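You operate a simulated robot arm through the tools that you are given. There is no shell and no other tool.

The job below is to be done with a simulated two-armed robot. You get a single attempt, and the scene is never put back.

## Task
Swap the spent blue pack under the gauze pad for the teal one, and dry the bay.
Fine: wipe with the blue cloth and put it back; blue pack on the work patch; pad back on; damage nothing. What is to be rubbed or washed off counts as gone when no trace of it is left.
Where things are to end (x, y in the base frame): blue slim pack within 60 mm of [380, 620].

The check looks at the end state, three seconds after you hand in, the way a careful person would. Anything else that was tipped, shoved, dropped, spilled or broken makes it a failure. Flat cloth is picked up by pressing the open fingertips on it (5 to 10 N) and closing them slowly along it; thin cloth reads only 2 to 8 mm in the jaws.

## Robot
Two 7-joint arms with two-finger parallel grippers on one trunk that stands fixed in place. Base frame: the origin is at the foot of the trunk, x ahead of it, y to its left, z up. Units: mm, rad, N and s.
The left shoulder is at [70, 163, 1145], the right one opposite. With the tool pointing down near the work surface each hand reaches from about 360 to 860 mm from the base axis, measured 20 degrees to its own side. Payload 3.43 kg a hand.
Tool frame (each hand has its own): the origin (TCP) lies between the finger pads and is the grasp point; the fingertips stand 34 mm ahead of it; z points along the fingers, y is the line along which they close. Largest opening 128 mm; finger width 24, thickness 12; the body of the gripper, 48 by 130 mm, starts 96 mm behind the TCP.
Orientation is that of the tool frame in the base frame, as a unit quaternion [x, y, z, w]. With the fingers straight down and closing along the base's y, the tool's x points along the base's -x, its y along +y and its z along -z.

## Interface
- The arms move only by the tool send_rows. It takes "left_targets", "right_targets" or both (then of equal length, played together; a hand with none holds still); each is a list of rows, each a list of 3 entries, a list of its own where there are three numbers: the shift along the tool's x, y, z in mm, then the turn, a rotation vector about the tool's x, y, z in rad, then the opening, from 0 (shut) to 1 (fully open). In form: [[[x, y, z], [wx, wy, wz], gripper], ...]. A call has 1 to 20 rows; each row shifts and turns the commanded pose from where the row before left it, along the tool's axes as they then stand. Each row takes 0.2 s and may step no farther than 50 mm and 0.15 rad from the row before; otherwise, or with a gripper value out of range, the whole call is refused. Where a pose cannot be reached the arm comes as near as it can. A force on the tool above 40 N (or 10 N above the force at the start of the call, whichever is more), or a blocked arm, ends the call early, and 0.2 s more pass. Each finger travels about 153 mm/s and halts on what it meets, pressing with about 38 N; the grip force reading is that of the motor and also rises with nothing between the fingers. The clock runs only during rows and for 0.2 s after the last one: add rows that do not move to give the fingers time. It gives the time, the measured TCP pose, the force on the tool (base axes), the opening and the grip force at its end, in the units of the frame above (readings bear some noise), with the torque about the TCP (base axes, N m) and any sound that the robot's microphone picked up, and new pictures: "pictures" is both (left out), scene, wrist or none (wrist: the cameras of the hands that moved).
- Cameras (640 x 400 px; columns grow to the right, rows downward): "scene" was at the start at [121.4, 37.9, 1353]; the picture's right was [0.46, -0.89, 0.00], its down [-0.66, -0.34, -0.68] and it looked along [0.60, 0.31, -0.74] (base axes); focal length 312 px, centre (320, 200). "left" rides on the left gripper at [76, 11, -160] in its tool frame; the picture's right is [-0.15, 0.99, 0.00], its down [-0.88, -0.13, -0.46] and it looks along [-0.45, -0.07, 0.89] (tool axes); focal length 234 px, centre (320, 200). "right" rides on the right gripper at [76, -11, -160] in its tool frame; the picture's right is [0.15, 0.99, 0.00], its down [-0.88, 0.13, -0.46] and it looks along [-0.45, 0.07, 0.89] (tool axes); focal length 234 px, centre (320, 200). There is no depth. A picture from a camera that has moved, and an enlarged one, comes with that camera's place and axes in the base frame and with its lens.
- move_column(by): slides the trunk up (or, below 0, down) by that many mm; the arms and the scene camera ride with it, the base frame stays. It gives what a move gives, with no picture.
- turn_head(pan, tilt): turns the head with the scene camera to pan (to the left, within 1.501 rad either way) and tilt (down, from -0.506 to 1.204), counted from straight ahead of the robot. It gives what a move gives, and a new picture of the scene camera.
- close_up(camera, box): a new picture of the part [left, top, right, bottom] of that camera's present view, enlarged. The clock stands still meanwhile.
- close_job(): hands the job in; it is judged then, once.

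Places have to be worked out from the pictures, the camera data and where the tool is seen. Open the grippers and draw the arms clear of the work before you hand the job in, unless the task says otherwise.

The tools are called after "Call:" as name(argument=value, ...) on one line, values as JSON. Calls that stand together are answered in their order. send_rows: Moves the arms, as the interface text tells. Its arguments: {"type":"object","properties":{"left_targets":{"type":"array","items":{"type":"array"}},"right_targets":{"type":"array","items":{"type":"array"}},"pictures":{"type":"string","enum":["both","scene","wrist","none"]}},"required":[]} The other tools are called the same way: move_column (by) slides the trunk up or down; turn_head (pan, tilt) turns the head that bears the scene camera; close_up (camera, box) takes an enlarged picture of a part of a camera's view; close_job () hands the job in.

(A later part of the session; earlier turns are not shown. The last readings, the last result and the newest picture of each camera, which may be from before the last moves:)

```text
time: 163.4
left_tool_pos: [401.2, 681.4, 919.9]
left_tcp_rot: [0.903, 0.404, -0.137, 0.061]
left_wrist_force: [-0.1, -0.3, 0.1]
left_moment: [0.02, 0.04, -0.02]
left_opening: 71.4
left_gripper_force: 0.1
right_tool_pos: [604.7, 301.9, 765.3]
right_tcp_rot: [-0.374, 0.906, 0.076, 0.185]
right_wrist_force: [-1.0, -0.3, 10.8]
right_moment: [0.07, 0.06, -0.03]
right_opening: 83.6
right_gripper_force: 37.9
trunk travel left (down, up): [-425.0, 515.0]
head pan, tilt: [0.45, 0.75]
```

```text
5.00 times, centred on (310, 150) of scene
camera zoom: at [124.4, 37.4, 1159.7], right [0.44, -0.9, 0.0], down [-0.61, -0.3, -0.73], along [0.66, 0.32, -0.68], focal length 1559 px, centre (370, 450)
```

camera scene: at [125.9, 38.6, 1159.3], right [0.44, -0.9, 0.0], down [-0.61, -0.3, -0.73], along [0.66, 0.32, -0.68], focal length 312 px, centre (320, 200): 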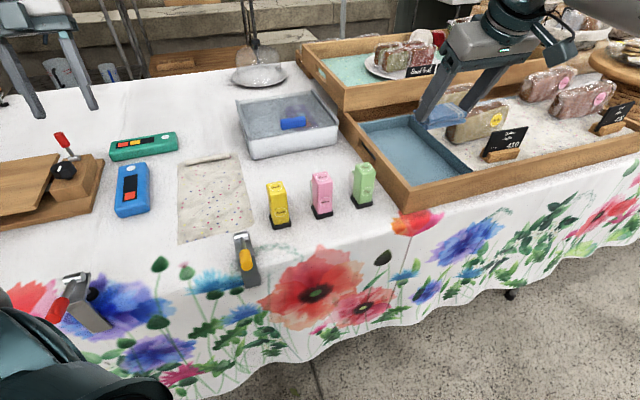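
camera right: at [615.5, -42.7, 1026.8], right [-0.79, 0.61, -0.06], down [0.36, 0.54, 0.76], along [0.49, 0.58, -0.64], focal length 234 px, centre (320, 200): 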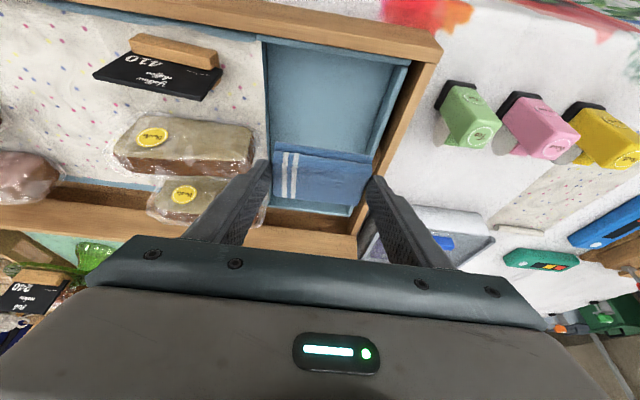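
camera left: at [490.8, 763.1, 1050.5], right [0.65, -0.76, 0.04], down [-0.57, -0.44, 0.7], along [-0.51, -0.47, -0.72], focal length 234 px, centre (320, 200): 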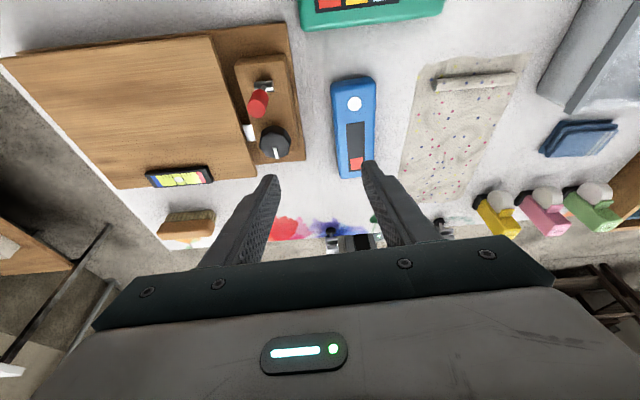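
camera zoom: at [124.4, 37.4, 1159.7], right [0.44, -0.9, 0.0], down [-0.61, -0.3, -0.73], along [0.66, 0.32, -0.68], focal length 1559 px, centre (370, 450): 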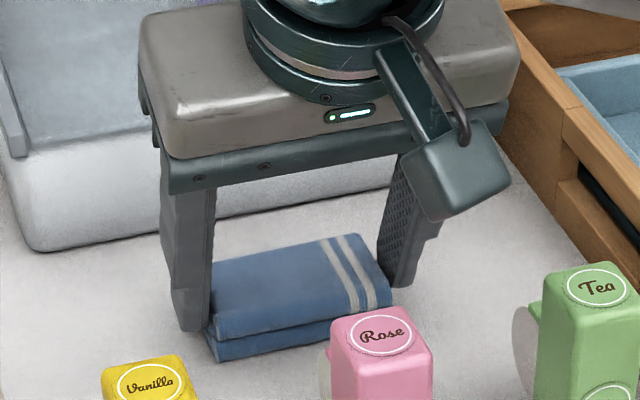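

Cloth touches down in its old spot. Releasing and lifting the right hand straight up.

Call:
send_rows(right_targets=[[[-0.3, 0, -0.7], [0, 0, 0], 0.66], [[0, 0, 0], [0, 0, 0], 0.7], [[0, 0, 0], [0, 0, 0], 0.76], [[0, 0, 0], [0, 0, 0], 0.8], [[-3.9, 0, -9.2], [0, 0, 0], 0.8], [[-7.8, 0, -18.4], [0, 0, 0], 0.8], [[-15.6, 0, -36.8], [0, 0, 0], 0.8], [[-15.6, 0, -36.8], [0, 0, 0], 0.8], [[-15.6, 0, -36.8], [0, 0, 0], 0.8], [[0, 0, 0], [0, 0, 0], 0.8]], pictures="wrist")

Call:
close_up(camera="scene", box=[260, 110, 360, 190])

Call:
close_up(camera="right", box=[220, 60, 420, 220])

```text
time: 165.6
left_tool_pos: [403.0, 682.1, 918.9]
left_tcp_rot: [0.902, 0.404, -0.137, 0.061]
left_wrist_force: [-0.1, -0.6, -0.1]
left_moment: [0.0, 0.03, 0.01]
left_opening: 71.9
left_gripper_force: 0.2
right_tool_pos: [604.8, 301.2, 913.5]
right_tcp_rot: [-0.372, 0.907, 0.076, 0.184]
right_wrist_force: [0.1, -0.6, -0.5]
right_moment: [-0.01, -0.01, 0.0]
right_opening: 102.3
right_gripper_force: 0.0
trunk travel left (down, up): [-425.0, 515.0]
head pan, tilt: [0.45, 0.75]
camera right: at [520.8, 200.7, 1033.0], right [-0.79, 0.61, -0.06], down [0.36, 0.54, 0.76], along [0.49, 0.58, -0.64], focal length 234 px, centre (320, 200)
```

right: 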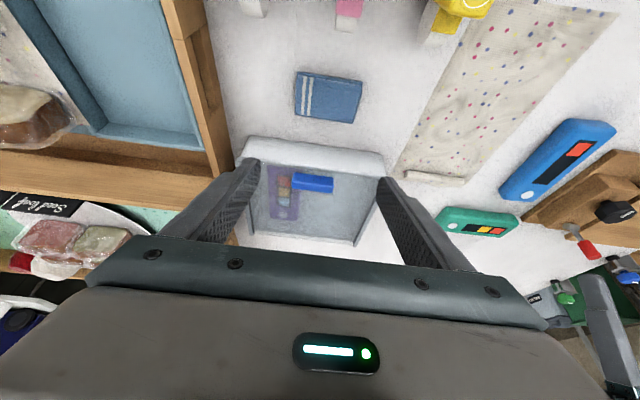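

```text
5.00 times, centred on (310, 150) of scene
camera zoom: at [125.9, 38.0, 1159.3], right [0.44, -0.9, 0.0], down [-0.61, -0.3, -0.73], along [0.66, 0.32, -0.68], focal length 1559 px, centre (370, 450)
```

zoom: 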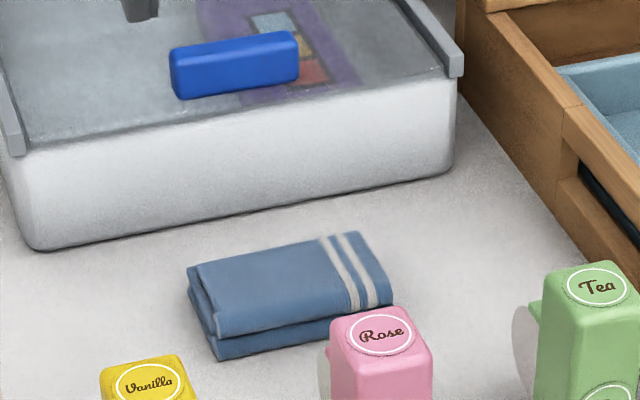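

```text
2.50 times, centred on (320, 140) of right
camera zoom: at [520.8, 200.7, 1033.0], right [-0.79, 0.61, -0.06], down [0.36, 0.54, 0.76], along [0.49, 0.58, -0.64], focal length 585 px, centre (320, 350)
```

zoom: 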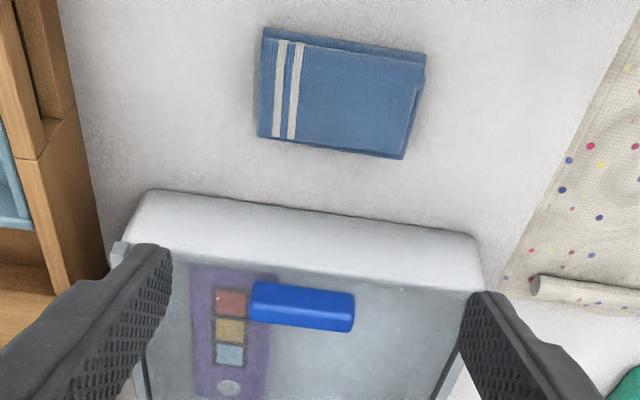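

The cloth is back. Now the teal pack: the left hand will grip its end nearest the fixture, then hand it over the same way. Turning the left hand to close across the teal pack, and parking the right hand.

Call:
send_rows(left_targets=[[[0, 0, 0], [-0.0408, 0, -0.132], 0.62], [[0, 0, 0], [-0.0408, 0, -0.132], 0.62], [[0, 0, 0], [-0.0408, 0, -0.132], 0.62], [[0, 0, 0], [-0.0408, 0, -0.132], 0.62], [[0, 0, 0], [-0.0408, 0, -0.132], 0.62], [[0, 0, 0], [-0.0408, 0, -0.132], 0.62], [[0, 0, 0], [-0.0408, 0, -0.132], 0.62], [[0, 0, 0], [-0.0408, 0, -0.132], 0.62], [[0, 0, 0], [-0.0408, 0, -0.132], 0.62], [[0, 0, 0], [-0.0408, 0, -0.132], 0.62], [[0, 0, 0], [-0.0408, 0, -0.132], 0.62], [[0, 0, 0], [0, 0, 0], 0.62]], right_targets=[[[-9.7, 0, -23], [0, 0, 0], 0.6], [[-9.7, 0, -23], [0, 0, 0], 0.6], [[0, -40, 0], [0, 0, 0], 0.6], [[0, -40, 0], [0, 0, 0], 0.6], [[0, -40, 0], [0, 0, 0], 0.6], [[0, -40, 0], [0, 0, 0], 0.6], [[0, -40, 0], [0, 0, 0], 0.6], [[0, 0, 0], [0, 0, 0], 0.6], [[0, 0, 0], [0, 0, 0], 0.6], [[0, 0, 0], [0, 0, 0], 0.6], [[0, 0, 0], [0, 0, 0], 0.6], [[0, 0, 0], [0, 0, 0], 0.6]], pictures="wrist")

Call:
turn_head(pan=0.8, tilt=0.75)

```text
time: 168.2
left_tool_pos: [402.4, 682.5, 919.5]
left_tcp_rot: [0.376, 0.915, -0.057, 0.138]
left_wrist_force: [0.2, -0.7, 0.5]
left_moment: [0.02, 0.02, 0.03]
left_opening: 79.1
left_gripper_force: 0.2
right_tool_pos: [749.9, 159.3, 963.6]
right_tcp_rot: [-0.373, 0.907, 0.076, 0.183]
right_wrist_force: [-0.1, 0.9, 1.2]
right_moment: [0.02, 0.0, 0.01]
right_opening: 76.6
right_gripper_force: 0.1
trunk travel left (down, up): [-425.0, 515.0]
head pan, tilt: [0.45, 0.75]
camera right: at [665.2, 59.7, 1082.0], right [-0.79, 0.61, -0.06], down [0.36, 0.54, 0.76], along [0.49, 0.58, -0.64], focal length 234 px, centre (320, 200)
camera left: at [326.6, 773.0, 1050.9], right [0.79, 0.61, 0.04], down [0.41, -0.59, 0.7], along [0.45, -0.53, -0.72], focal length 234 px, centre (320, 200)
```

right: 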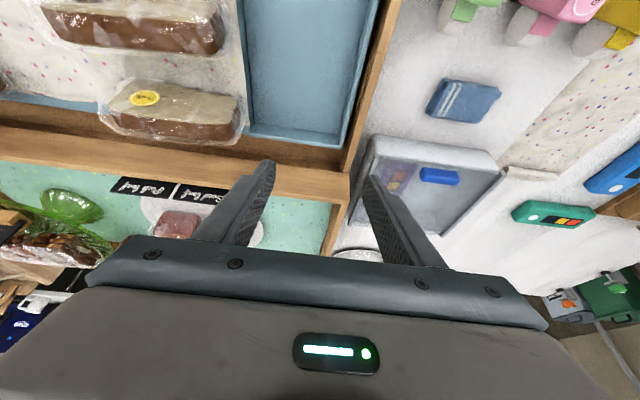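
left: 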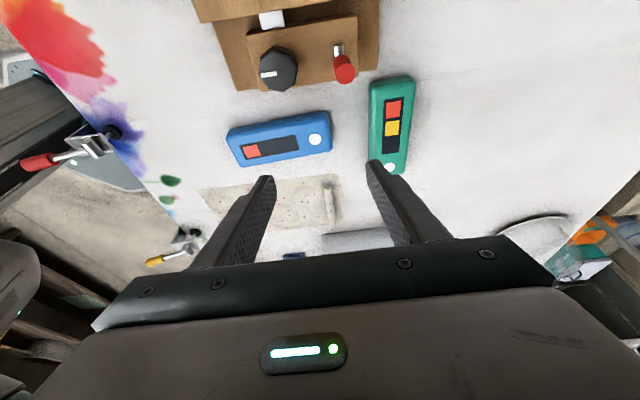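

```text
time: 169.0
left_tool_pos: [402.0, 682.2, 920.0]
left_tcp_rot: [0.375, 0.915, -0.057, 0.139]
left_wrist_force: [0.0, -0.1, 1.0]
left_moment: [-0.02, 0.0, 0.0]
left_opening: 79.3
left_gripper_force: 0.0
right_tool_pos: [750.3, 159.4, 963.4]
right_tcp_rot: [-0.372, 0.907, 0.075, 0.183]
right_wrist_force: [-0.4, -0.2, 0.4]
right_moment: [0.0, 0.03, -0.02]
right_opening: 76.7
right_gripper_force: 0.1
trunk travel left (down, up): [-425.0, 515.0]
head pan, tilt: [0.799, 0.75]
camera scene: at [108.6, 61.2, 1159.4], right [0.72, -0.7, 0.0], down [-0.48, -0.49, -0.73], along [0.51, 0.52, -0.68], focal length 312 px, centre (320, 200)
```

scene: 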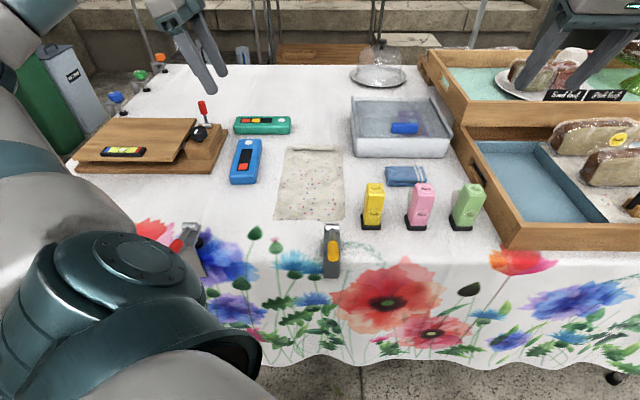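

The teal pack runs from about [464, 760] to [560, 664], centre ≈ [512, 712]. I'll move the left hand above its centre and test the reach.

Call:
send_rows(left_targets=[[[-11.1, 32.9, 17.4], [0, 0, 0], 0.62], [[-11.1, 32.9, 17.4], [0, 0, 0], 0.62], [[-11.1, 32.9, 17.4], [0, 0, 0], 0.62], [[0, 0, 0], [0, 0, 0], 0.62]], pictures="wrist")

Call:
close_up(camera="left", box=[200, 60, 440, 240])

```text
time: 170.0
left_tool_pos: [506.1, 720.3, 879.9]
left_tcp_rot: [0.375, 0.915, -0.056, 0.138]
left_wrist_force: [-0.1, 0.0, 0.1]
left_moment: [-0.01, -0.02, -0.01]
left_opening: 79.3
left_gripper_force: 0.1
right_tool_pos: [748.0, 160.2, 964.6]
right_tcp_rot: [-0.373, 0.906, 0.076, 0.184]
right_wrist_force: [-0.7, 0.2, -0.5]
right_moment: [0.0, -0.03, 0.01]
right_opening: 76.7
right_gripper_force: 0.2
trunk travel left (down, up): [-425.0, 515.0]
head pan, tilt: [0.799, 0.75]
camera left: at [429.6, 810.3, 1010.7], right [0.79, 0.61, 0.04], down [0.41, -0.59, 0.7], along [0.45, -0.53, -0.72], focal length 234 px, centre (320, 200)
```

left: 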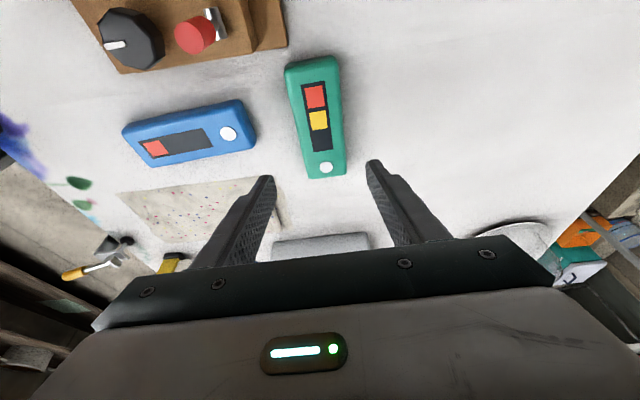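

```text
2.22 times, centred on (320, 150) of left
camera zoom: at [429.6, 810.3, 1010.7], right [0.79, 0.61, 0.04], down [0.41, -0.59, 0.7], along [0.45, -0.53, -0.72], focal length 520 px, centre (320, 311)
```

zoom: 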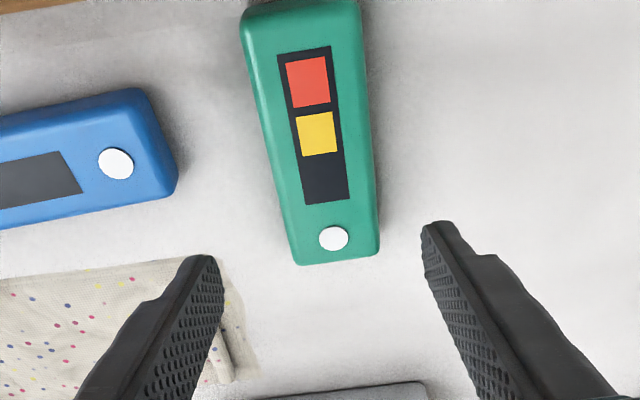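

Reachable. I notice the teal pack's blue indicator has gone dark — it's warming — so I'll be quick. Descending over its centre.

Call:
send_rows(left_targets=[[[7.3, 1.4, 27.5], [0, 0, 0], 0.62], [[7.3, 1.4, 27.5], [0, 0, 0], 0.62], [[7.3, 1.4, 27.5], [0, 0, 0], 0.62], [[0, 0, 0], [0, 0, 0], 0.62]], pictures="wrist")

Call:
close_up(camera="scene", box=[180, 60, 320, 160])

```text
time: 171.0
left_tool_pos: [512.3, 717.5, 795.5]
left_tcp_rot: [0.375, 0.915, -0.057, 0.138]
left_wrist_force: [0.3, -0.5, 0.2]
left_moment: [0.04, 0.02, 0.04]
left_opening: 79.4
left_gripper_force: 0.0
right_tool_pos: [750.3, 159.8, 963.4]
right_tcp_rot: [-0.373, 0.907, 0.075, 0.183]
right_wrist_force: [-0.5, 0.9, -0.4]
right_moment: [0.0, 0.03, 0.02]
right_opening: 76.9
right_gripper_force: 0.0
trunk travel left (down, up): [-425.0, 515.0]
head pan, tilt: [0.799, 0.75]
camera left: at [435.6, 809.6, 926.3], right [0.79, 0.61, 0.04], down [0.41, -0.59, 0.7], along [0.45, -0.53, -0.72], focal length 234 px, centre (320, 200)
```

left: 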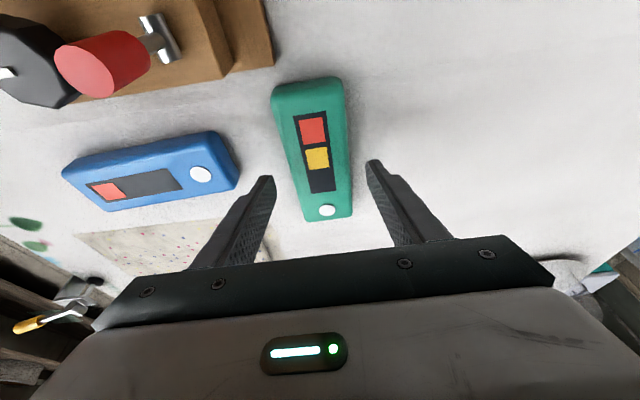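

```text
4.00 times, centred on (250, 110) of scene
camera zoom: at [108.5, 61.0, 1159.5], right [0.72, -0.7, 0.0], down [-0.48, -0.49, -0.73], along [0.51, 0.52, -0.68], focal length 1248 px, centre (600, 560)
```

zoom: 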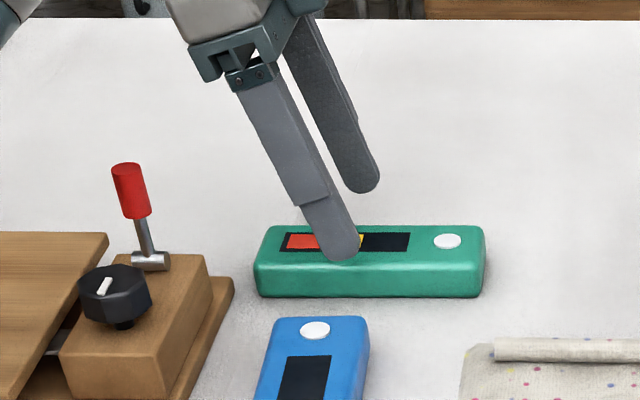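

Call:
send_rows(left_targets=[[[4.3, 0, 13.9], [0, 0, 0], 0.62], [[4.0, 0, 13.2], [0, 0, 0], 0.62], [[0, 0, 0], [0, 0, 0], 0.56], [[0, 0, 0], [0, 0, 0], 0.5], [[0, 0, 0], [0, 0, 0], 0.46], [[0, 0, 0], [0, 0, 0], 0.42], [[0, 0, 0], [0, 0, 0], 0.36], [[0, 0, 0], [0, 0, 0], 0.36]], pictures="none")

Call:
close_up(camera="scene", box=[180, 60, 320, 160])

Call:
close_up(camera="left", box=[200, 60, 440, 240])

```text
time: 172.8
left_tool_pos: [513.1, 718.1, 766.7]
left_tcp_rot: [0.375, 0.915, -0.056, 0.138]
left_wrist_force: [0.1, -0.8, -0.9]
left_moment: [-0.05, -0.02, 0.06]
left_opening: 57.6
left_gripper_force: 38.2
right_tool_pos: [750.0, 160.8, 962.7]
right_tcp_rot: [-0.374, 0.906, 0.076, 0.184]
right_wrist_force: [0.0, -0.3, 0.0]
right_moment: [0.01, -0.01, 0.0]
right_opening: 76.8
right_gripper_force: 0.0
trunk travel left (down, up): [-425.0, 515.0]
head pan, tilt: [0.799, 0.75]
```

```text
4.00 times, centred on (250, 110) of scene
camera zoom: at [108.7, 61.3, 1159.4], right [0.72, -0.7, 0.0], down [-0.48, -0.49, -0.73], along [0.51, 0.52, -0.68], focal length 1248 px, centre (600, 560)
```

zoom: 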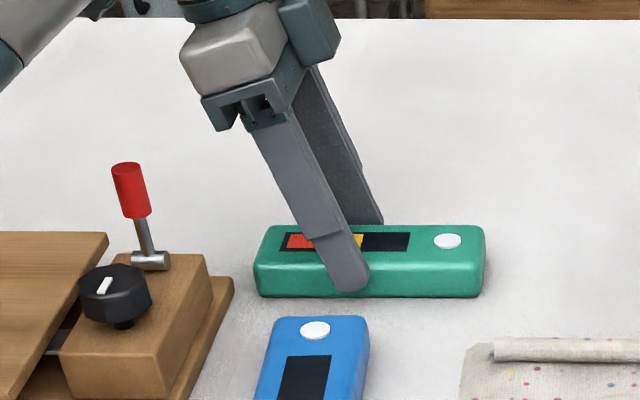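

```text
2.22 times, centred on (320, 150) of left
camera zoom: at [436.1, 809.0, 897.4], right [0.79, 0.61, 0.04], down [0.41, -0.59, 0.7], along [0.45, -0.54, -0.72], focal length 520 px, centre (320, 311)
```

zoom: 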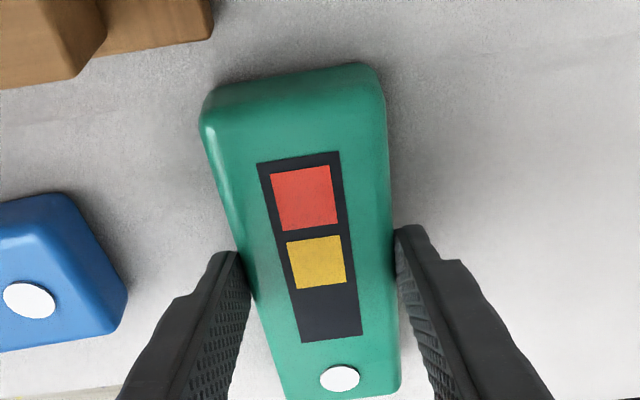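

The teal pack is gripped (57.6 mm). Lifting while turning it to the hand-over heading.

Call:
send_rows(left_targets=[[[-2.1, 0, -6.7], [0, 0, 0], 0.36], [[-4.1, 0, -13.4], [0, 0, 0], 0.36], [[-4.1, 0, -13.4], [0, 0, 0], 0.36], [[-4.1, 0, -13.4], [0.0408, 0, 0.132], 0.36], [[-4.1, 0, -13.4], [0.0408, 0, 0.132], 0.36], [[-4.1, 0, -13.4], [0.0408, 0, 0.132], 0.36], [[-4.1, 0, -13.4], [0.0408, 0, 0.132], 0.36], [[-4.1, 0, -13.4], [0.0408, 0, 0.132], 0.36], [[-4.1, 0, -13.4], [0.0408, 0, 0.132], 0.36], [[-4.1, 0, -13.4], [0.0408, 0, 0.132], 0.36], [[-4.1, 0, -13.4], [0.0408, 0, 0.132], 0.36], [[-4.1, 0, -13.4], [0.0408, 0, 0.132], 0.36], [[-4.1, 0, -13.4], [0.0408, 0, 0.132], 0.36], [[0, 0, 0], [0.0408, 0, 0.132], 0.36], [[0, 0, 0], [0, 0, 0], 0.36]], pictures="wrist")

```text
time: 176.0
left_tool_pos: [509.7, 718.9, 941.2]
left_tcp_rot: [0.903, 0.404, -0.136, 0.062]
left_wrist_force: [0.2, 0.0, -1.9]
left_moment: [0.06, -0.01, 0.0]
left_opening: 57.4
left_gripper_force: 38.1
right_tool_pos: [749.2, 159.7, 963.7]
right_tcp_rot: [-0.372, 0.907, 0.075, 0.184]
right_wrist_force: [-0.3, -0.2, -0.8]
right_moment: [-0.02, 0.0, 0.04]
right_opening: 76.8
right_gripper_force: 0.0
trunk travel left (down, up): [-425.0, 515.0]
head pan, tilt: [0.799, 0.75]
camera left: at [600.1, 800.4, 1072.5], right [0.64, -0.76, 0.04], down [-0.57, -0.44, 0.7], along [-0.51, -0.47, -0.72], focal length 234 px, centre (320, 200)
```

left: 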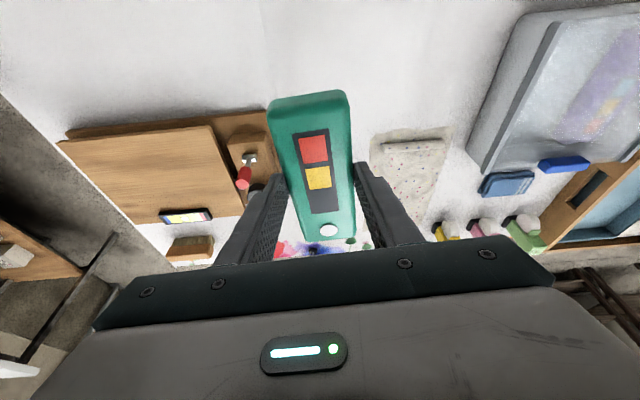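

Call:
send_rows(left_targets=[[[-17.5, 31.9, 5.4], [0, 0, 0], 0.36], [[-17.5, 31.9, 5.4], [0, 0, 0], 0.36], [[-17.5, 31.9, 5.4], [0, 0, 0], 0.36], [[-17.5, 31.9, 5.4], [0, 0, 0], 0.36], [[-17.5, 31.9, 5.4], [0, 0, 0], 0.36], [[-17.5, 31.9, 5.4], [0, 0, 0], 0.36], [[-17.5, 31.9, 5.4], [0, 0, 0], 0.36], [[-17.5, 31.9, 5.4], [0, 0, 0], 0.36], [[-17.5, 31.9, 5.4], [0, 0, 0], 0.36], [[-17.5, 31.9, 5.4], [0, 0, 0], 0.36], [[-17.5, 31.9, 5.4], [0, 0, 0], 0.36], [[-17.0, 32.1, 5.2], [0, 0, 0], 0.36], [[10.3, 0, 33.4], [0, 0, 0], 0.36], [[0, 0, 0], [0, 0, 0], 0.36]], right_targets=[[[0, 0, -25], [0, 0, 0], 0.6], [[0, 0, 0], [0, 0, 0], 0.6], [[0, 0, 0], [0, 0, 0], 0.6], [[0, 0, 0], [0, 0, 0], 0.6], [[0, 0, 0], [0, 0, 0], 0.6], [[0, 0, 0], [0, 0, 0], 0.6], [[0, 0, 0], [0, 0, 0], 0.6], [[0, 0, 0], [0, 0, 0], 0.6], [[0, 0, 0], [0, 0, 0], 0.6], [[0, 0, 0], [0, 0, 0], 0.6], [[0, 0, 0], [0, 0, 0], 0.6], [[0, 0, 0], [0, 0, 0], 0.6], [[0, 0, 0], [0, 0, 0], 0.6], [[0, 0, 0], [0, 0, 0], 0.6]], pictures="wrist")

```text
time: 179.0
left_tool_pos: [651.4, 301.2, 908.4]
left_tcp_rot: [0.902, 0.404, -0.136, 0.061]
left_wrist_force: [0.5, 0.8, -2.1]
left_moment: [0.03, -0.02, 0.0]
left_opening: 57.5
left_gripper_force: 38.2
right_tool_pos: [742.8, 154.0, 985.3]
right_tcp_rot: [-0.373, 0.906, 0.076, 0.185]
right_wrist_force: [-0.3, 0.0, 0.0]
right_moment: [0.04, -0.01, 0.02]
right_opening: 77.0
right_gripper_force: 0.0
trunk travel left (down, up): [-425.0, 515.0]
head pan, tilt: [0.799, 0.75]
camera right: at [657.5, 52.8, 1104.4], right [-0.79, 0.61, -0.06], down [0.36, 0.54, 0.76], along [0.49, 0.58, -0.64], focal length 234 px, centre (320, 200)
camera left: at [740.9, 380.5, 1039.3], right [0.65, -0.76, 0.04], down [-0.57, -0.44, 0.7], along [-0.51, -0.47, -0.72], focal length 234 px, centre (320, 200)
```

right: 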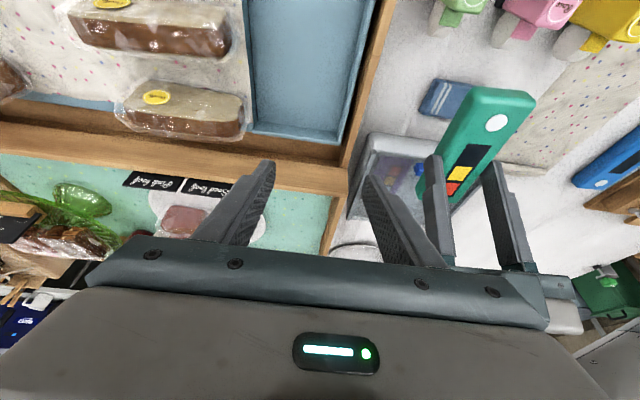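
left: 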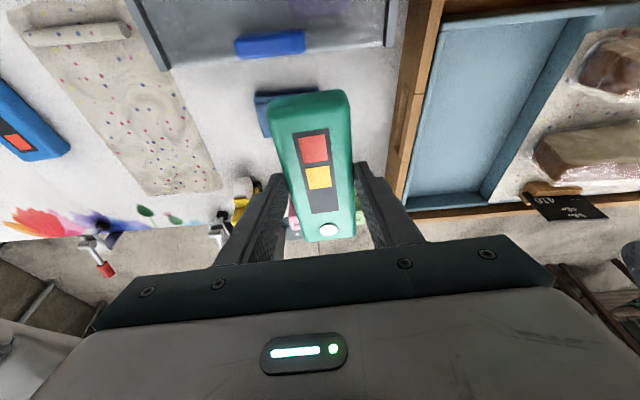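

The left hand holds the teal pack at the hand-over spot. Bringing the right hand above its near part, aligned with the pack's axis.

Call:
send_rows(right_targets=[[[11.7, 33.1, -4.9], [0, 0, 0], 0.62], [[11.7, 33.1, -4.9], [0, 0, 0], 0.62], [[11.7, 33.1, -4.9], [0, 0, 0], 0.62], [[11.7, 33.1, -4.9], [0, 0, 0], 0.62], [[11.7, 33.1, -4.9], [0, 0, 0], 0.62], [[0, 0, 0], [-0.0233, 0, -0.0553], 0.62], [[0, 0, 0], [0, 0, 0], 0.62]], pictures="wrist")

Call:
close_up(camera="right", box=[200, 40, 440, 240])

Call:
close_up(camera="left", box=[200, 60, 440, 260])

```text
time: 180.6
left_tool_pos: [651.4, 300.2, 907.6]
left_tcp_rot: [0.902, 0.404, -0.137, 0.061]
left_wrist_force: [-0.7, 0.0, -2.8]
left_moment: [0.04, -0.04, -0.01]
left_opening: 57.3
left_gripper_force: 38.0
right_tool_pos: [579.5, 226.8, 985.6]
right_tcp_rot: [-0.399, 0.895, 0.081, 0.181]
right_wrist_force: [-0.6, 1.0, -0.4]
right_moment: [-0.02, 0.02, -0.03]
right_opening: 79.5
right_gripper_force: 0.0
trunk travel left (down, up): [-425.0, 515.0]
head pan, tilt: [0.799, 0.75]
camera right: at [500.8, 121.4, 1104.9], right [-0.83, 0.56, -0.06], down [0.32, 0.56, 0.76], along [0.46, 0.61, -0.64], focal length 234 px, centre (320, 200)
```

right: 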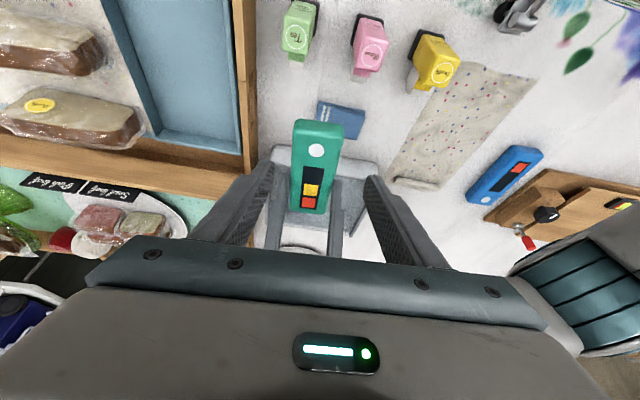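

```text
2.00 times, centred on (320, 140) of right
camera zoom: at [500.8, 121.4, 1104.9], right [-0.83, 0.56, -0.06], down [0.32, 0.56, 0.76], along [0.46, 0.61, -0.64], focal length 468 px, centre (320, 320)
```

zoom: 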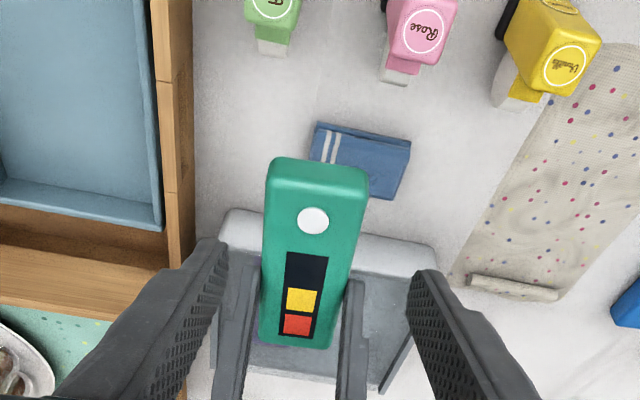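

```text
2.00 times, centred on (320, 160) of left
camera zoom: at [741.1, 381.9, 1038.5], right [0.65, -0.76, 0.04], down [-0.57, -0.44, 0.7], along [-0.51, -0.47, -0.72], focal length 468 px, centre (320, 280)
```

zoom: 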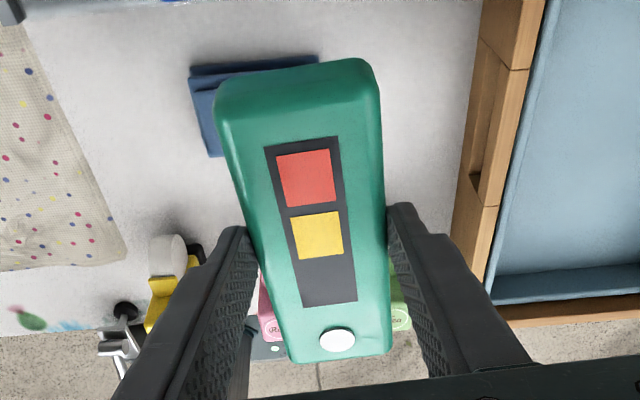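

Call:
send_rows(right_targets=[[[0.95, -1.1, 21.1], [0, 0, 0], 0.62], [[0.95, -1.1, 21.1], [0, 0, 0], 0.62], [[0.95, -1.1, 21.1], [0, 0, 0], 0.62], [[0, 0, 0], [0, 0, 0], 0.62]], pictures="none")

Call:
close_up(camera="right", box=[200, 40, 440, 240])

Call:
close_up(camera="left", box=[200, 60, 440, 260])

```text
time: 181.6
left_tool_pos: [651.3, 299.9, 908.1]
left_tcp_rot: [0.902, 0.405, -0.137, 0.061]
left_wrist_force: [0.5, 0.0, -2.0]
left_moment: [0.03, -0.04, -0.01]
left_opening: 57.5
left_gripper_force: 37.3
right_tool_pos: [594.7, 240.8, 925.7]
right_tcp_rot: [-0.4, 0.895, 0.081, 0.181]
right_wrist_force: [-0.1, -0.9, 0.2]
right_moment: [0.01, 0.01, 0.01]
right_opening: 79.5
right_gripper_force: 0.1
trunk travel left (down, up): [-425.0, 515.0]
head pan, tilt: [0.799, 0.75]
```

```text
2.00 times, centred on (320, 140) of right
camera zoom: at [517.3, 135.9, 1045.1], right [-0.83, 0.56, -0.06], down [0.33, 0.56, 0.76], along [0.46, 0.61, -0.64], focal length 468 px, centre (320, 320)
```

zoom: 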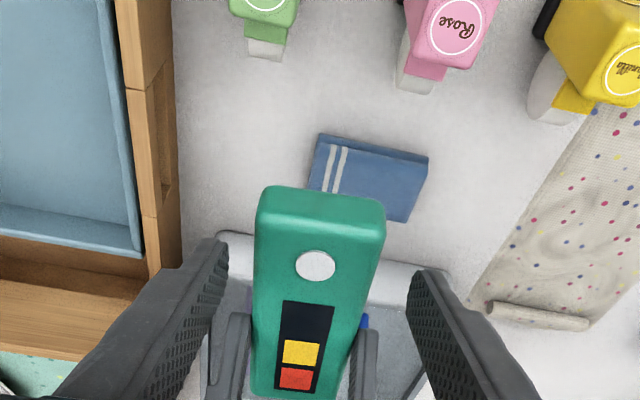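

```text
2.00 times, centred on (320, 160) of left
camera zoom: at [741.1, 381.5, 1038.7], right [0.65, -0.76, 0.04], down [-0.57, -0.44, 0.7], along [-0.51, -0.47, -0.72], focal length 468 px, centre (320, 280)
```

zoom: 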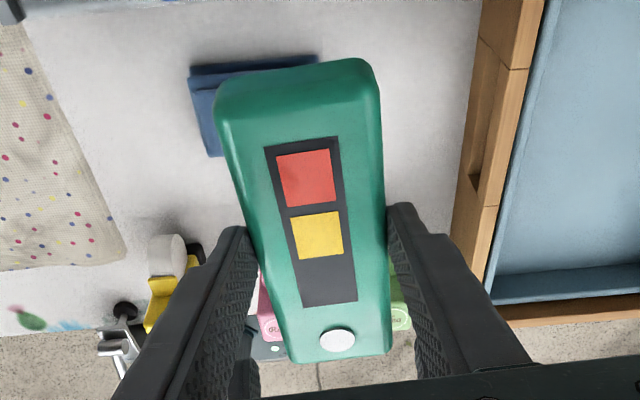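

Call:
send_rows(right_targets=[[[0.9, 0, 10.5], [0, 0, 0], 0.62], [[0.9, 0, 10.5], [0, 0, 0], 0.62], [[0, 0, 0], [0, 0, 0], 0.57], [[0, 0, 0], [0, 0, 0], 0.52], [[0, 0, 0], [0, 0, 0], 0.48], [[0, 0, 0], [0, 0, 0], 0.44], [[0, 0, 0], [0, 0, 0], 0.38], [[0, 0, 0], [0, 0, 0], 0.38]], pictures="none")

Call:
close_up(camera="right", box=[200, 40, 440, 240])

Call:
close_up(camera="left", box=[200, 60, 440, 260])

```text
time: 183.4
left_tool_pos: [652.2, 301.4, 906.7]
left_tcp_rot: [0.902, 0.404, -0.137, 0.06]
left_wrist_force: [-7.3, 3.8, 0.5]
left_moment: [0.12, 0.27, -0.53]
left_opening: 57.3
left_gripper_force: 37.9
right_tool_pos: [601.0, 244.9, 905.7]
right_tcp_rot: [-0.399, 0.895, 0.08, 0.182]
right_wrist_force: [7.0, -4.0, 1.1]
right_moment: [-0.19, -0.16, -0.18]
right_opening: 57.6
right_gripper_force: 37.7
trunk travel left (down, up): [-425.0, 515.0]
head pan, tilt: [0.799, 0.75]
```

```text
2.00 times, centred on (320, 140) of right
camera zoom: at [522.6, 139.6, 1025.4], right [-0.83, 0.56, -0.06], down [0.33, 0.56, 0.76], along [0.46, 0.61, -0.64], focal length 468 px, centre (320, 320)
```

zoom: 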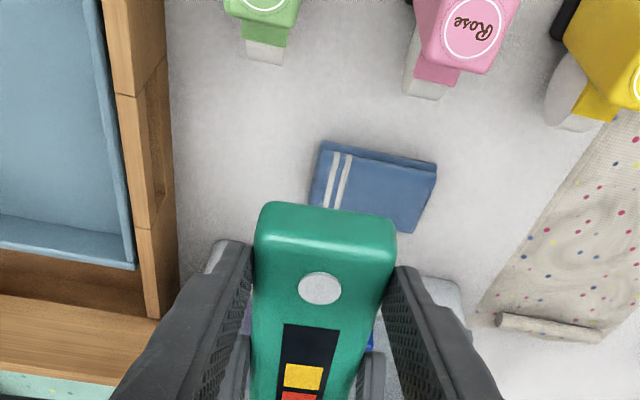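

```text
2.00 times, centred on (320, 160) of left
camera zoom: at [741.3, 381.8, 1038.4], right [0.65, -0.76, 0.04], down [-0.57, -0.44, 0.7], along [-0.51, -0.47, -0.72], focal length 468 px, centre (320, 280)
```

zoom: 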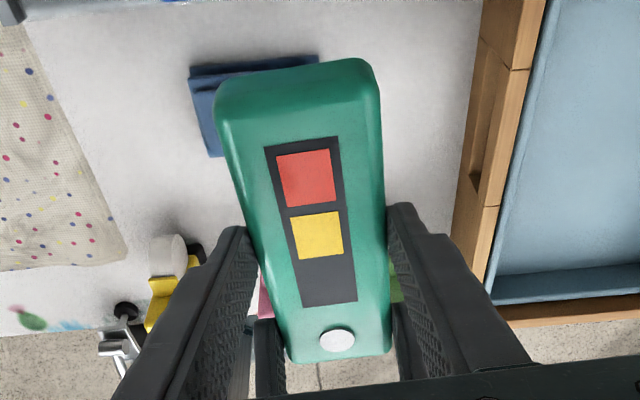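

Both hands hold the teal pack. Releasing with the left and backing it off up and away.

Call:
send_rows(left_targets=[[[0, 0, 0], [0, 0, 0], 0.45], [[0, 0, 0], [0, 0, 0], 0.5], [[0, 0, 0], [0, 0, 0], 0.55], [[0, 0, 0], [0, 0, 0], 0.6], [[0, 0, -15], [0, 0, 0], 0.6], [[0, 0, -20], [0, 0, 0], 0.6], [[0, 0, -20], [0, 0, 0], 0.6], [[0, 0, -20], [0, 0, 0], 0.6], [[0, -30, 0], [0, 0, 0], 0.6], [[5, -40, 0], [0, 0, 0], 0.6], [[5, -40, 0], [0, 0, 0], 0.6], [[5, -40, 0], [0, 0, 0], 0.6], [[0, 0, 0], [0, 0, 0], 0.6]], right_targets=[[[0, 0, 0], [0, 0, 0], 0.38], [[0, 0, 0], [0, 0, 0], 0.38], [[0, 0, 0], [0, 0, 0], 0.38], [[0, 0, 0], [0, 0, 0], 0.38], [[0, 0, 0], [0, 0, 0], 0.38], [[0, 0, 0], [0, 0, 0], 0.38], [[0, 0, 0], [0, 0, 0], 0.38], [[0, 0, 0], [0, 0, 0], 0.38], [[0, 0, 0], [0, 0, 0], 0.38], [[0, 0, 0], [0, 0, 0], 0.38], [[0, 0, 0], [0, 0, 0], 0.38], [[0, 0, 0], [0, 0, 0], 0.38], [[0, 0, 0], [0, 0, 0], 0.38]], pictures="wrist")

Call:
turn_head(pan=0.4, tilt=0.75)

```text
time: 186.2
left_tool_pos: [563.2, 428.6, 974.0]
left_tcp_rot: [0.902, 0.404, -0.137, 0.06]
left_wrist_force: [-0.3, -0.3, -0.7]
left_moment: [0.03, 0.02, -0.02]
left_opening: 76.8
left_gripper_force: 0.1
right_tool_pos: [601.3, 244.9, 905.6]
right_tcp_rot: [-0.399, 0.895, 0.081, 0.181]
right_wrist_force: [-0.2, 0.2, 0.3]
right_moment: [-0.08, 0.11, -0.03]
right_opening: 57.4
right_gripper_force: 38.0
trunk travel left (down, up): [-425.0, 515.0]
head pan, tilt: [0.799, 0.75]
camera right: at [522.8, 139.2, 1025.2], right [-0.83, 0.56, -0.06], down [0.33, 0.56, 0.76], along [0.46, 0.61, -0.64], focal length 234 px, centre (320, 200)
camera left: at [653.6, 508.7, 1104.6], right [0.65, -0.76, 0.04], down [-0.57, -0.44, 0.7], along [-0.51, -0.47, -0.72], focal length 234 px, centre (320, 200)
```

right: 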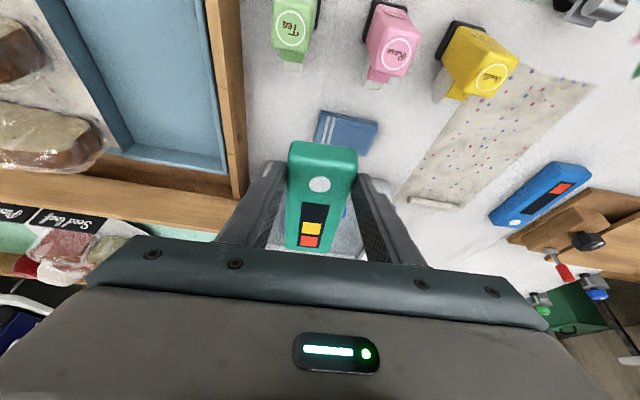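
left: 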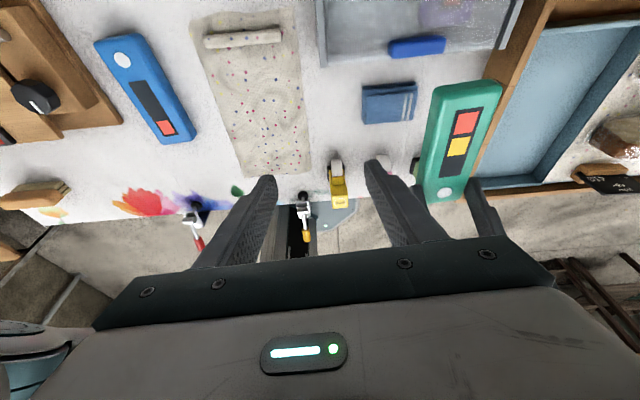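

```text
time: 187.1
left_tool_pos: [562.9, 429.6, 972.5]
left_tcp_rot: [0.902, 0.405, -0.137, 0.061]
left_wrist_force: [0.0, -0.1, 0.3]
left_moment: [0.01, 0.01, 0.02]
left_opening: 76.8
left_gripper_force: 0.0
right_tool_pos: [600.9, 244.1, 905.5]
right_tcp_rot: [-0.4, 0.895, 0.081, 0.181]
right_wrist_force: [-0.8, 0.2, 0.2]
right_moment: [-0.11, 0.06, -0.03]
right_opening: 57.5
right_gripper_force: 37.5
trunk travel left (down, up): [-425.0, 515.0]
head pan, tilt: [0.4, 0.75]
camera scene: at [127.5, 34.2, 1159.4], right [0.39, -0.92, 0.0], down [-0.63, -0.27, -0.73], along [0.67, 0.29, -0.68], focal length 312 px, centre (320, 200)
```

scene: 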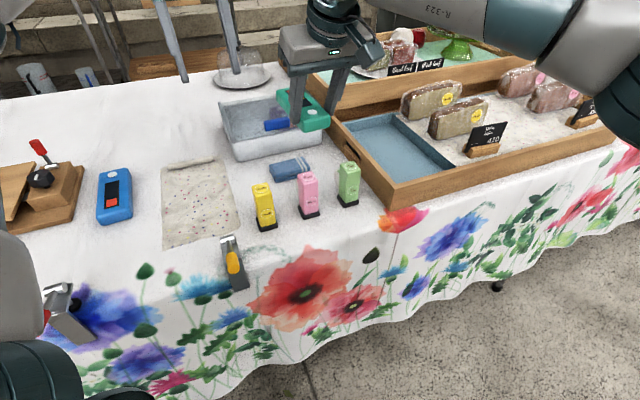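

The right hand holds the teal pack. Carrying it over the bay, aligned with the bay's axis.

Call:
send_rows(right_targets=[[[-11.7, 0, -27.6], [0.0233, 0, 0.0553], 0.38], [[6.4, -34.2, -2.7], [0, 0, 0], 0.38], [[6.4, -34.2, -2.7], [0, 0, 0], 0.38], [[6.4, -34.2, -2.7], [0, 0, 0], 0.38], [[6.4, -34.2, -2.7], [0, 0, 0], 0.38], [[6.4, -34.2, -2.7], [0, 0, 0], 0.38], [[6.4, -34.2, -2.7], [0, 0, 0], 0.38], [[0, 0, 0], [0, 0, 0], 0.38]], pictures="both")

Call:
close_up(camera="right", box=[180, 30, 440, 240])

Call:
close_up(camera="scene", box=[310, 50, 490, 210])

```text
time: 188.9
left_tool_pos: [564.4, 429.4, 973.7]
left_tcp_rot: [0.902, 0.405, -0.137, 0.061]
left_wrist_force: [0.8, 0.0, -0.1]
left_moment: [-0.01, -0.04, 0.01]
left_opening: 76.7
left_gripper_force: 0.0
right_tool_pos: [713.0, 71.8, 938.2]
right_tcp_rot: [-0.373, 0.906, 0.075, 0.184]
right_wrist_force: [-0.2, -0.1, -2.1]
right_moment: [-0.07, 0.09, -0.01]
right_opening: 57.5
right_gripper_force: 37.8
trunk travel left (down, up): [-425.0, 515.0]
head pan, tilt: [0.4, 0.75]
camera scene: at [127.3, 34.7, 1159.4], right [0.39, -0.92, 0.0], down [-0.63, -0.27, -0.73], along [0.67, 0.28, -0.68], focal length 312 px, centre (320, 200)
camera right: at [629.1, -28.2, 1056.7], right [-0.79, 0.61, -0.06], down [0.36, 0.54, 0.76], along [0.49, 0.58, -0.65], focal length 234 px, centre (320, 200)
```

scene: 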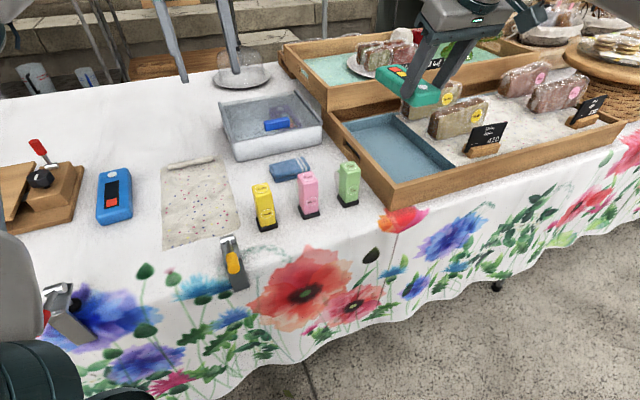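
right: 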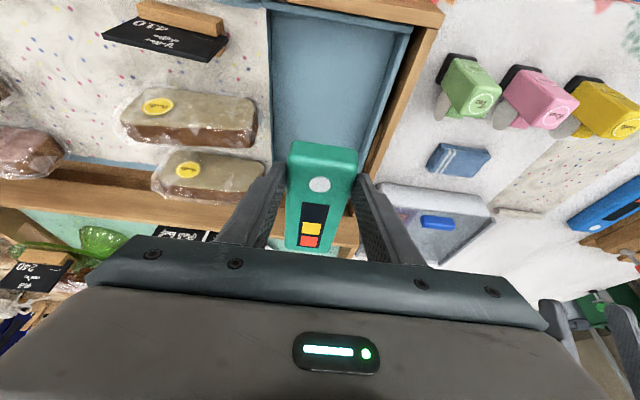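

```text
1.90 times, centred on (310, 135) of right
camera zoom: at [629.1, -28.2, 1056.7], right [-0.79, 0.61, -0.06], down [0.36, 0.54, 0.76], along [0.49, 0.58, -0.65], focal length 446 px, centre (339, 324)
```

zoom: 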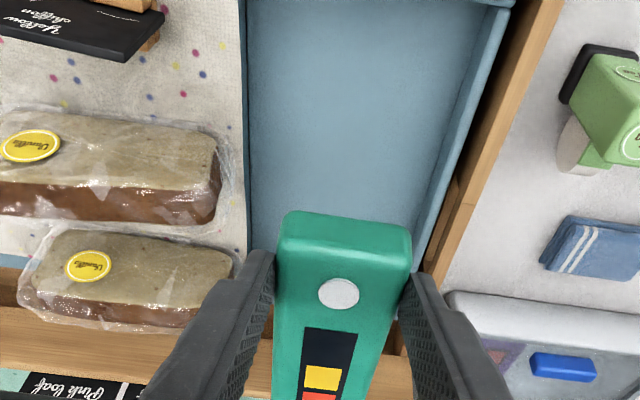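

```text
2.50 times, centred on (400, 130) of scene
camera zoom: at [127.3, 34.7, 1159.4], right [0.39, -0.92, 0.0], down [-0.63, -0.27, -0.73], along [0.67, 0.28, -0.68], focal length 780 px, centre (120, 375)
```

zoom: 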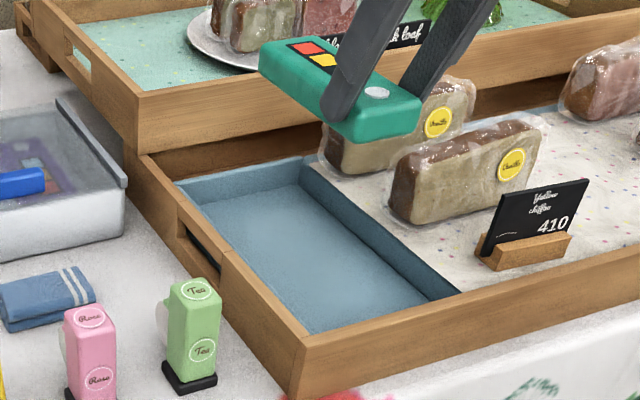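

Well placed above the bay. Lowering the teal pack.

Call:
send_rows(right_targets=[[[10.5, 0, 24.9], [0, 0, 0], 0.38], [[10.5, 0, 24.9], [0, 0, 0], 0.38], [[10.5, 0, 24.9], [0, 0, 0], 0.38], [[10.5, 0, 24.9], [0, 0, 0], 0.38], [[10.5, 0, 24.9], [0, 0, 0], 0.38], [[0, 0, 0], [0, 0, 0], 0.38]], pictures="none")

Call:
close_up(camera="right", box=[180, 30, 440, 240])

Call:
close_up(camera="scene", box=[310, 70, 460, 210])

```text
time: 190.3
left_tool_pos: [564.2, 428.0, 974.5]
left_tcp_rot: [0.903, 0.404, -0.136, 0.061]
left_wrist_force: [-1.0, -0.5, 0.6]
left_moment: [-0.01, -0.02, 0.03]
left_opening: 76.9
left_gripper_force: 0.0
right_tool_pos: [715.4, 70.8, 802.4]
right_tcp_rot: [-0.372, 0.906, 0.076, 0.184]
right_wrist_force: [-0.5, -0.5, -2.3]
right_moment: [-0.08, 0.09, 0.0]
right_opening: 57.3
right_gripper_force: 37.8
trunk travel left (down, up): [-425.0, 515.0]
head pan, tilt: [0.4, 0.75]
```

```text
1.90 times, centred on (310, 135) of right
camera zoom: at [629.9, -28.8, 920.7], right [-0.79, 0.61, -0.06], down [0.36, 0.54, 0.76], along [0.49, 0.58, -0.64], focal length 446 px, centre (339, 324)
```

zoom: 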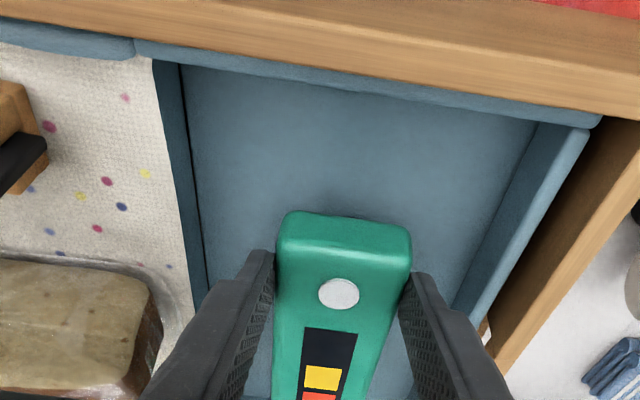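

```text
2.86 times, centred on (385, 140) of scene
camera zoom: at [127.2, 34.1, 1159.5], right [0.39, -0.92, 0.0], down [-0.63, -0.27, -0.73], along [0.67, 0.28, -0.68], focal length 891 px, centre (134, 371)
```

zoom: 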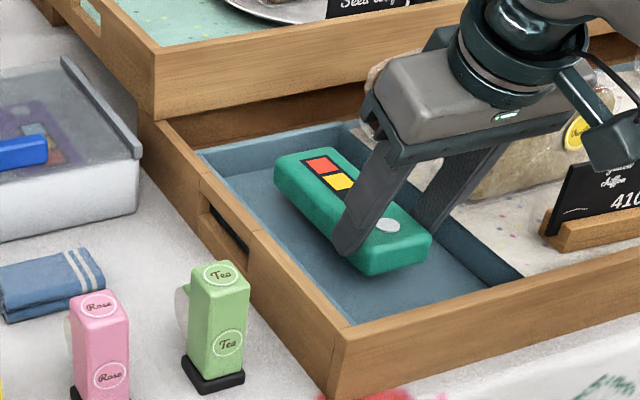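

Call:
send_rows(right_targets=[[[3.1, 0, 7.4], [0, 0, 0], 0.38], [[2.3, 0, 5.5], [0, 0, 0], 0.38], [[0, 0, 0], [0, 0, 0], 0.38]], pictures="none")

Call:
send_rows(right_targets=[[[0.8, 0, 1.8], [0, 0, 0], 0.38], [[0.8, 0, 1.8], [0, 0, 0], 0.38], [[0, 0, 0], [0, 0, 0], 0.38]], pictures="none")

```text
time: 191.1
left_tool_pos: [563.6, 428.0, 973.0]
left_tcp_rot: [0.902, 0.405, -0.136, 0.062]
left_wrist_force: [0.1, -0.7, 0.2]
left_moment: [-0.02, -0.01, 0.0]
left_opening: 76.6
left_gripper_force: 0.0
right_tool_pos: [715.6, 70.7, 788.0]
right_tcp_rot: [-0.372, 0.907, 0.074, 0.183]
right_wrist_force: [-0.4, 0.4, -2.1]
right_moment: [-0.1, 0.1, 0.0]
right_opening: 57.5
right_gripper_force: 37.9
trunk travel left (down, up): [-425.0, 515.0]
head pan, tilt: [0.4, 0.75]
```

```text
time: 191.9
left_tool_pos: [564.3, 428.0, 974.1]
left_tcp_rot: [0.902, 0.405, -0.136, 0.061]
left_wrist_force: [-0.8, -0.2, -0.2]
left_moment: [0.02, 0.0, -0.02]
left_opening: 76.7
left_gripper_force: 0.0
right_tool_pos: [715.0, 70.8, 783.5]
right_tcp_rot: [-0.373, 0.906, 0.076, 0.183]
right_wrist_force: [0.0, 0.5, -0.3]
right_moment: [0.04, -0.06, 0.06]
right_opening: 57.8
right_gripper_force: 38.0
trunk travel left (down, up): [-425.0, 515.0]
head pan, tilt: [0.4, 0.75]
```

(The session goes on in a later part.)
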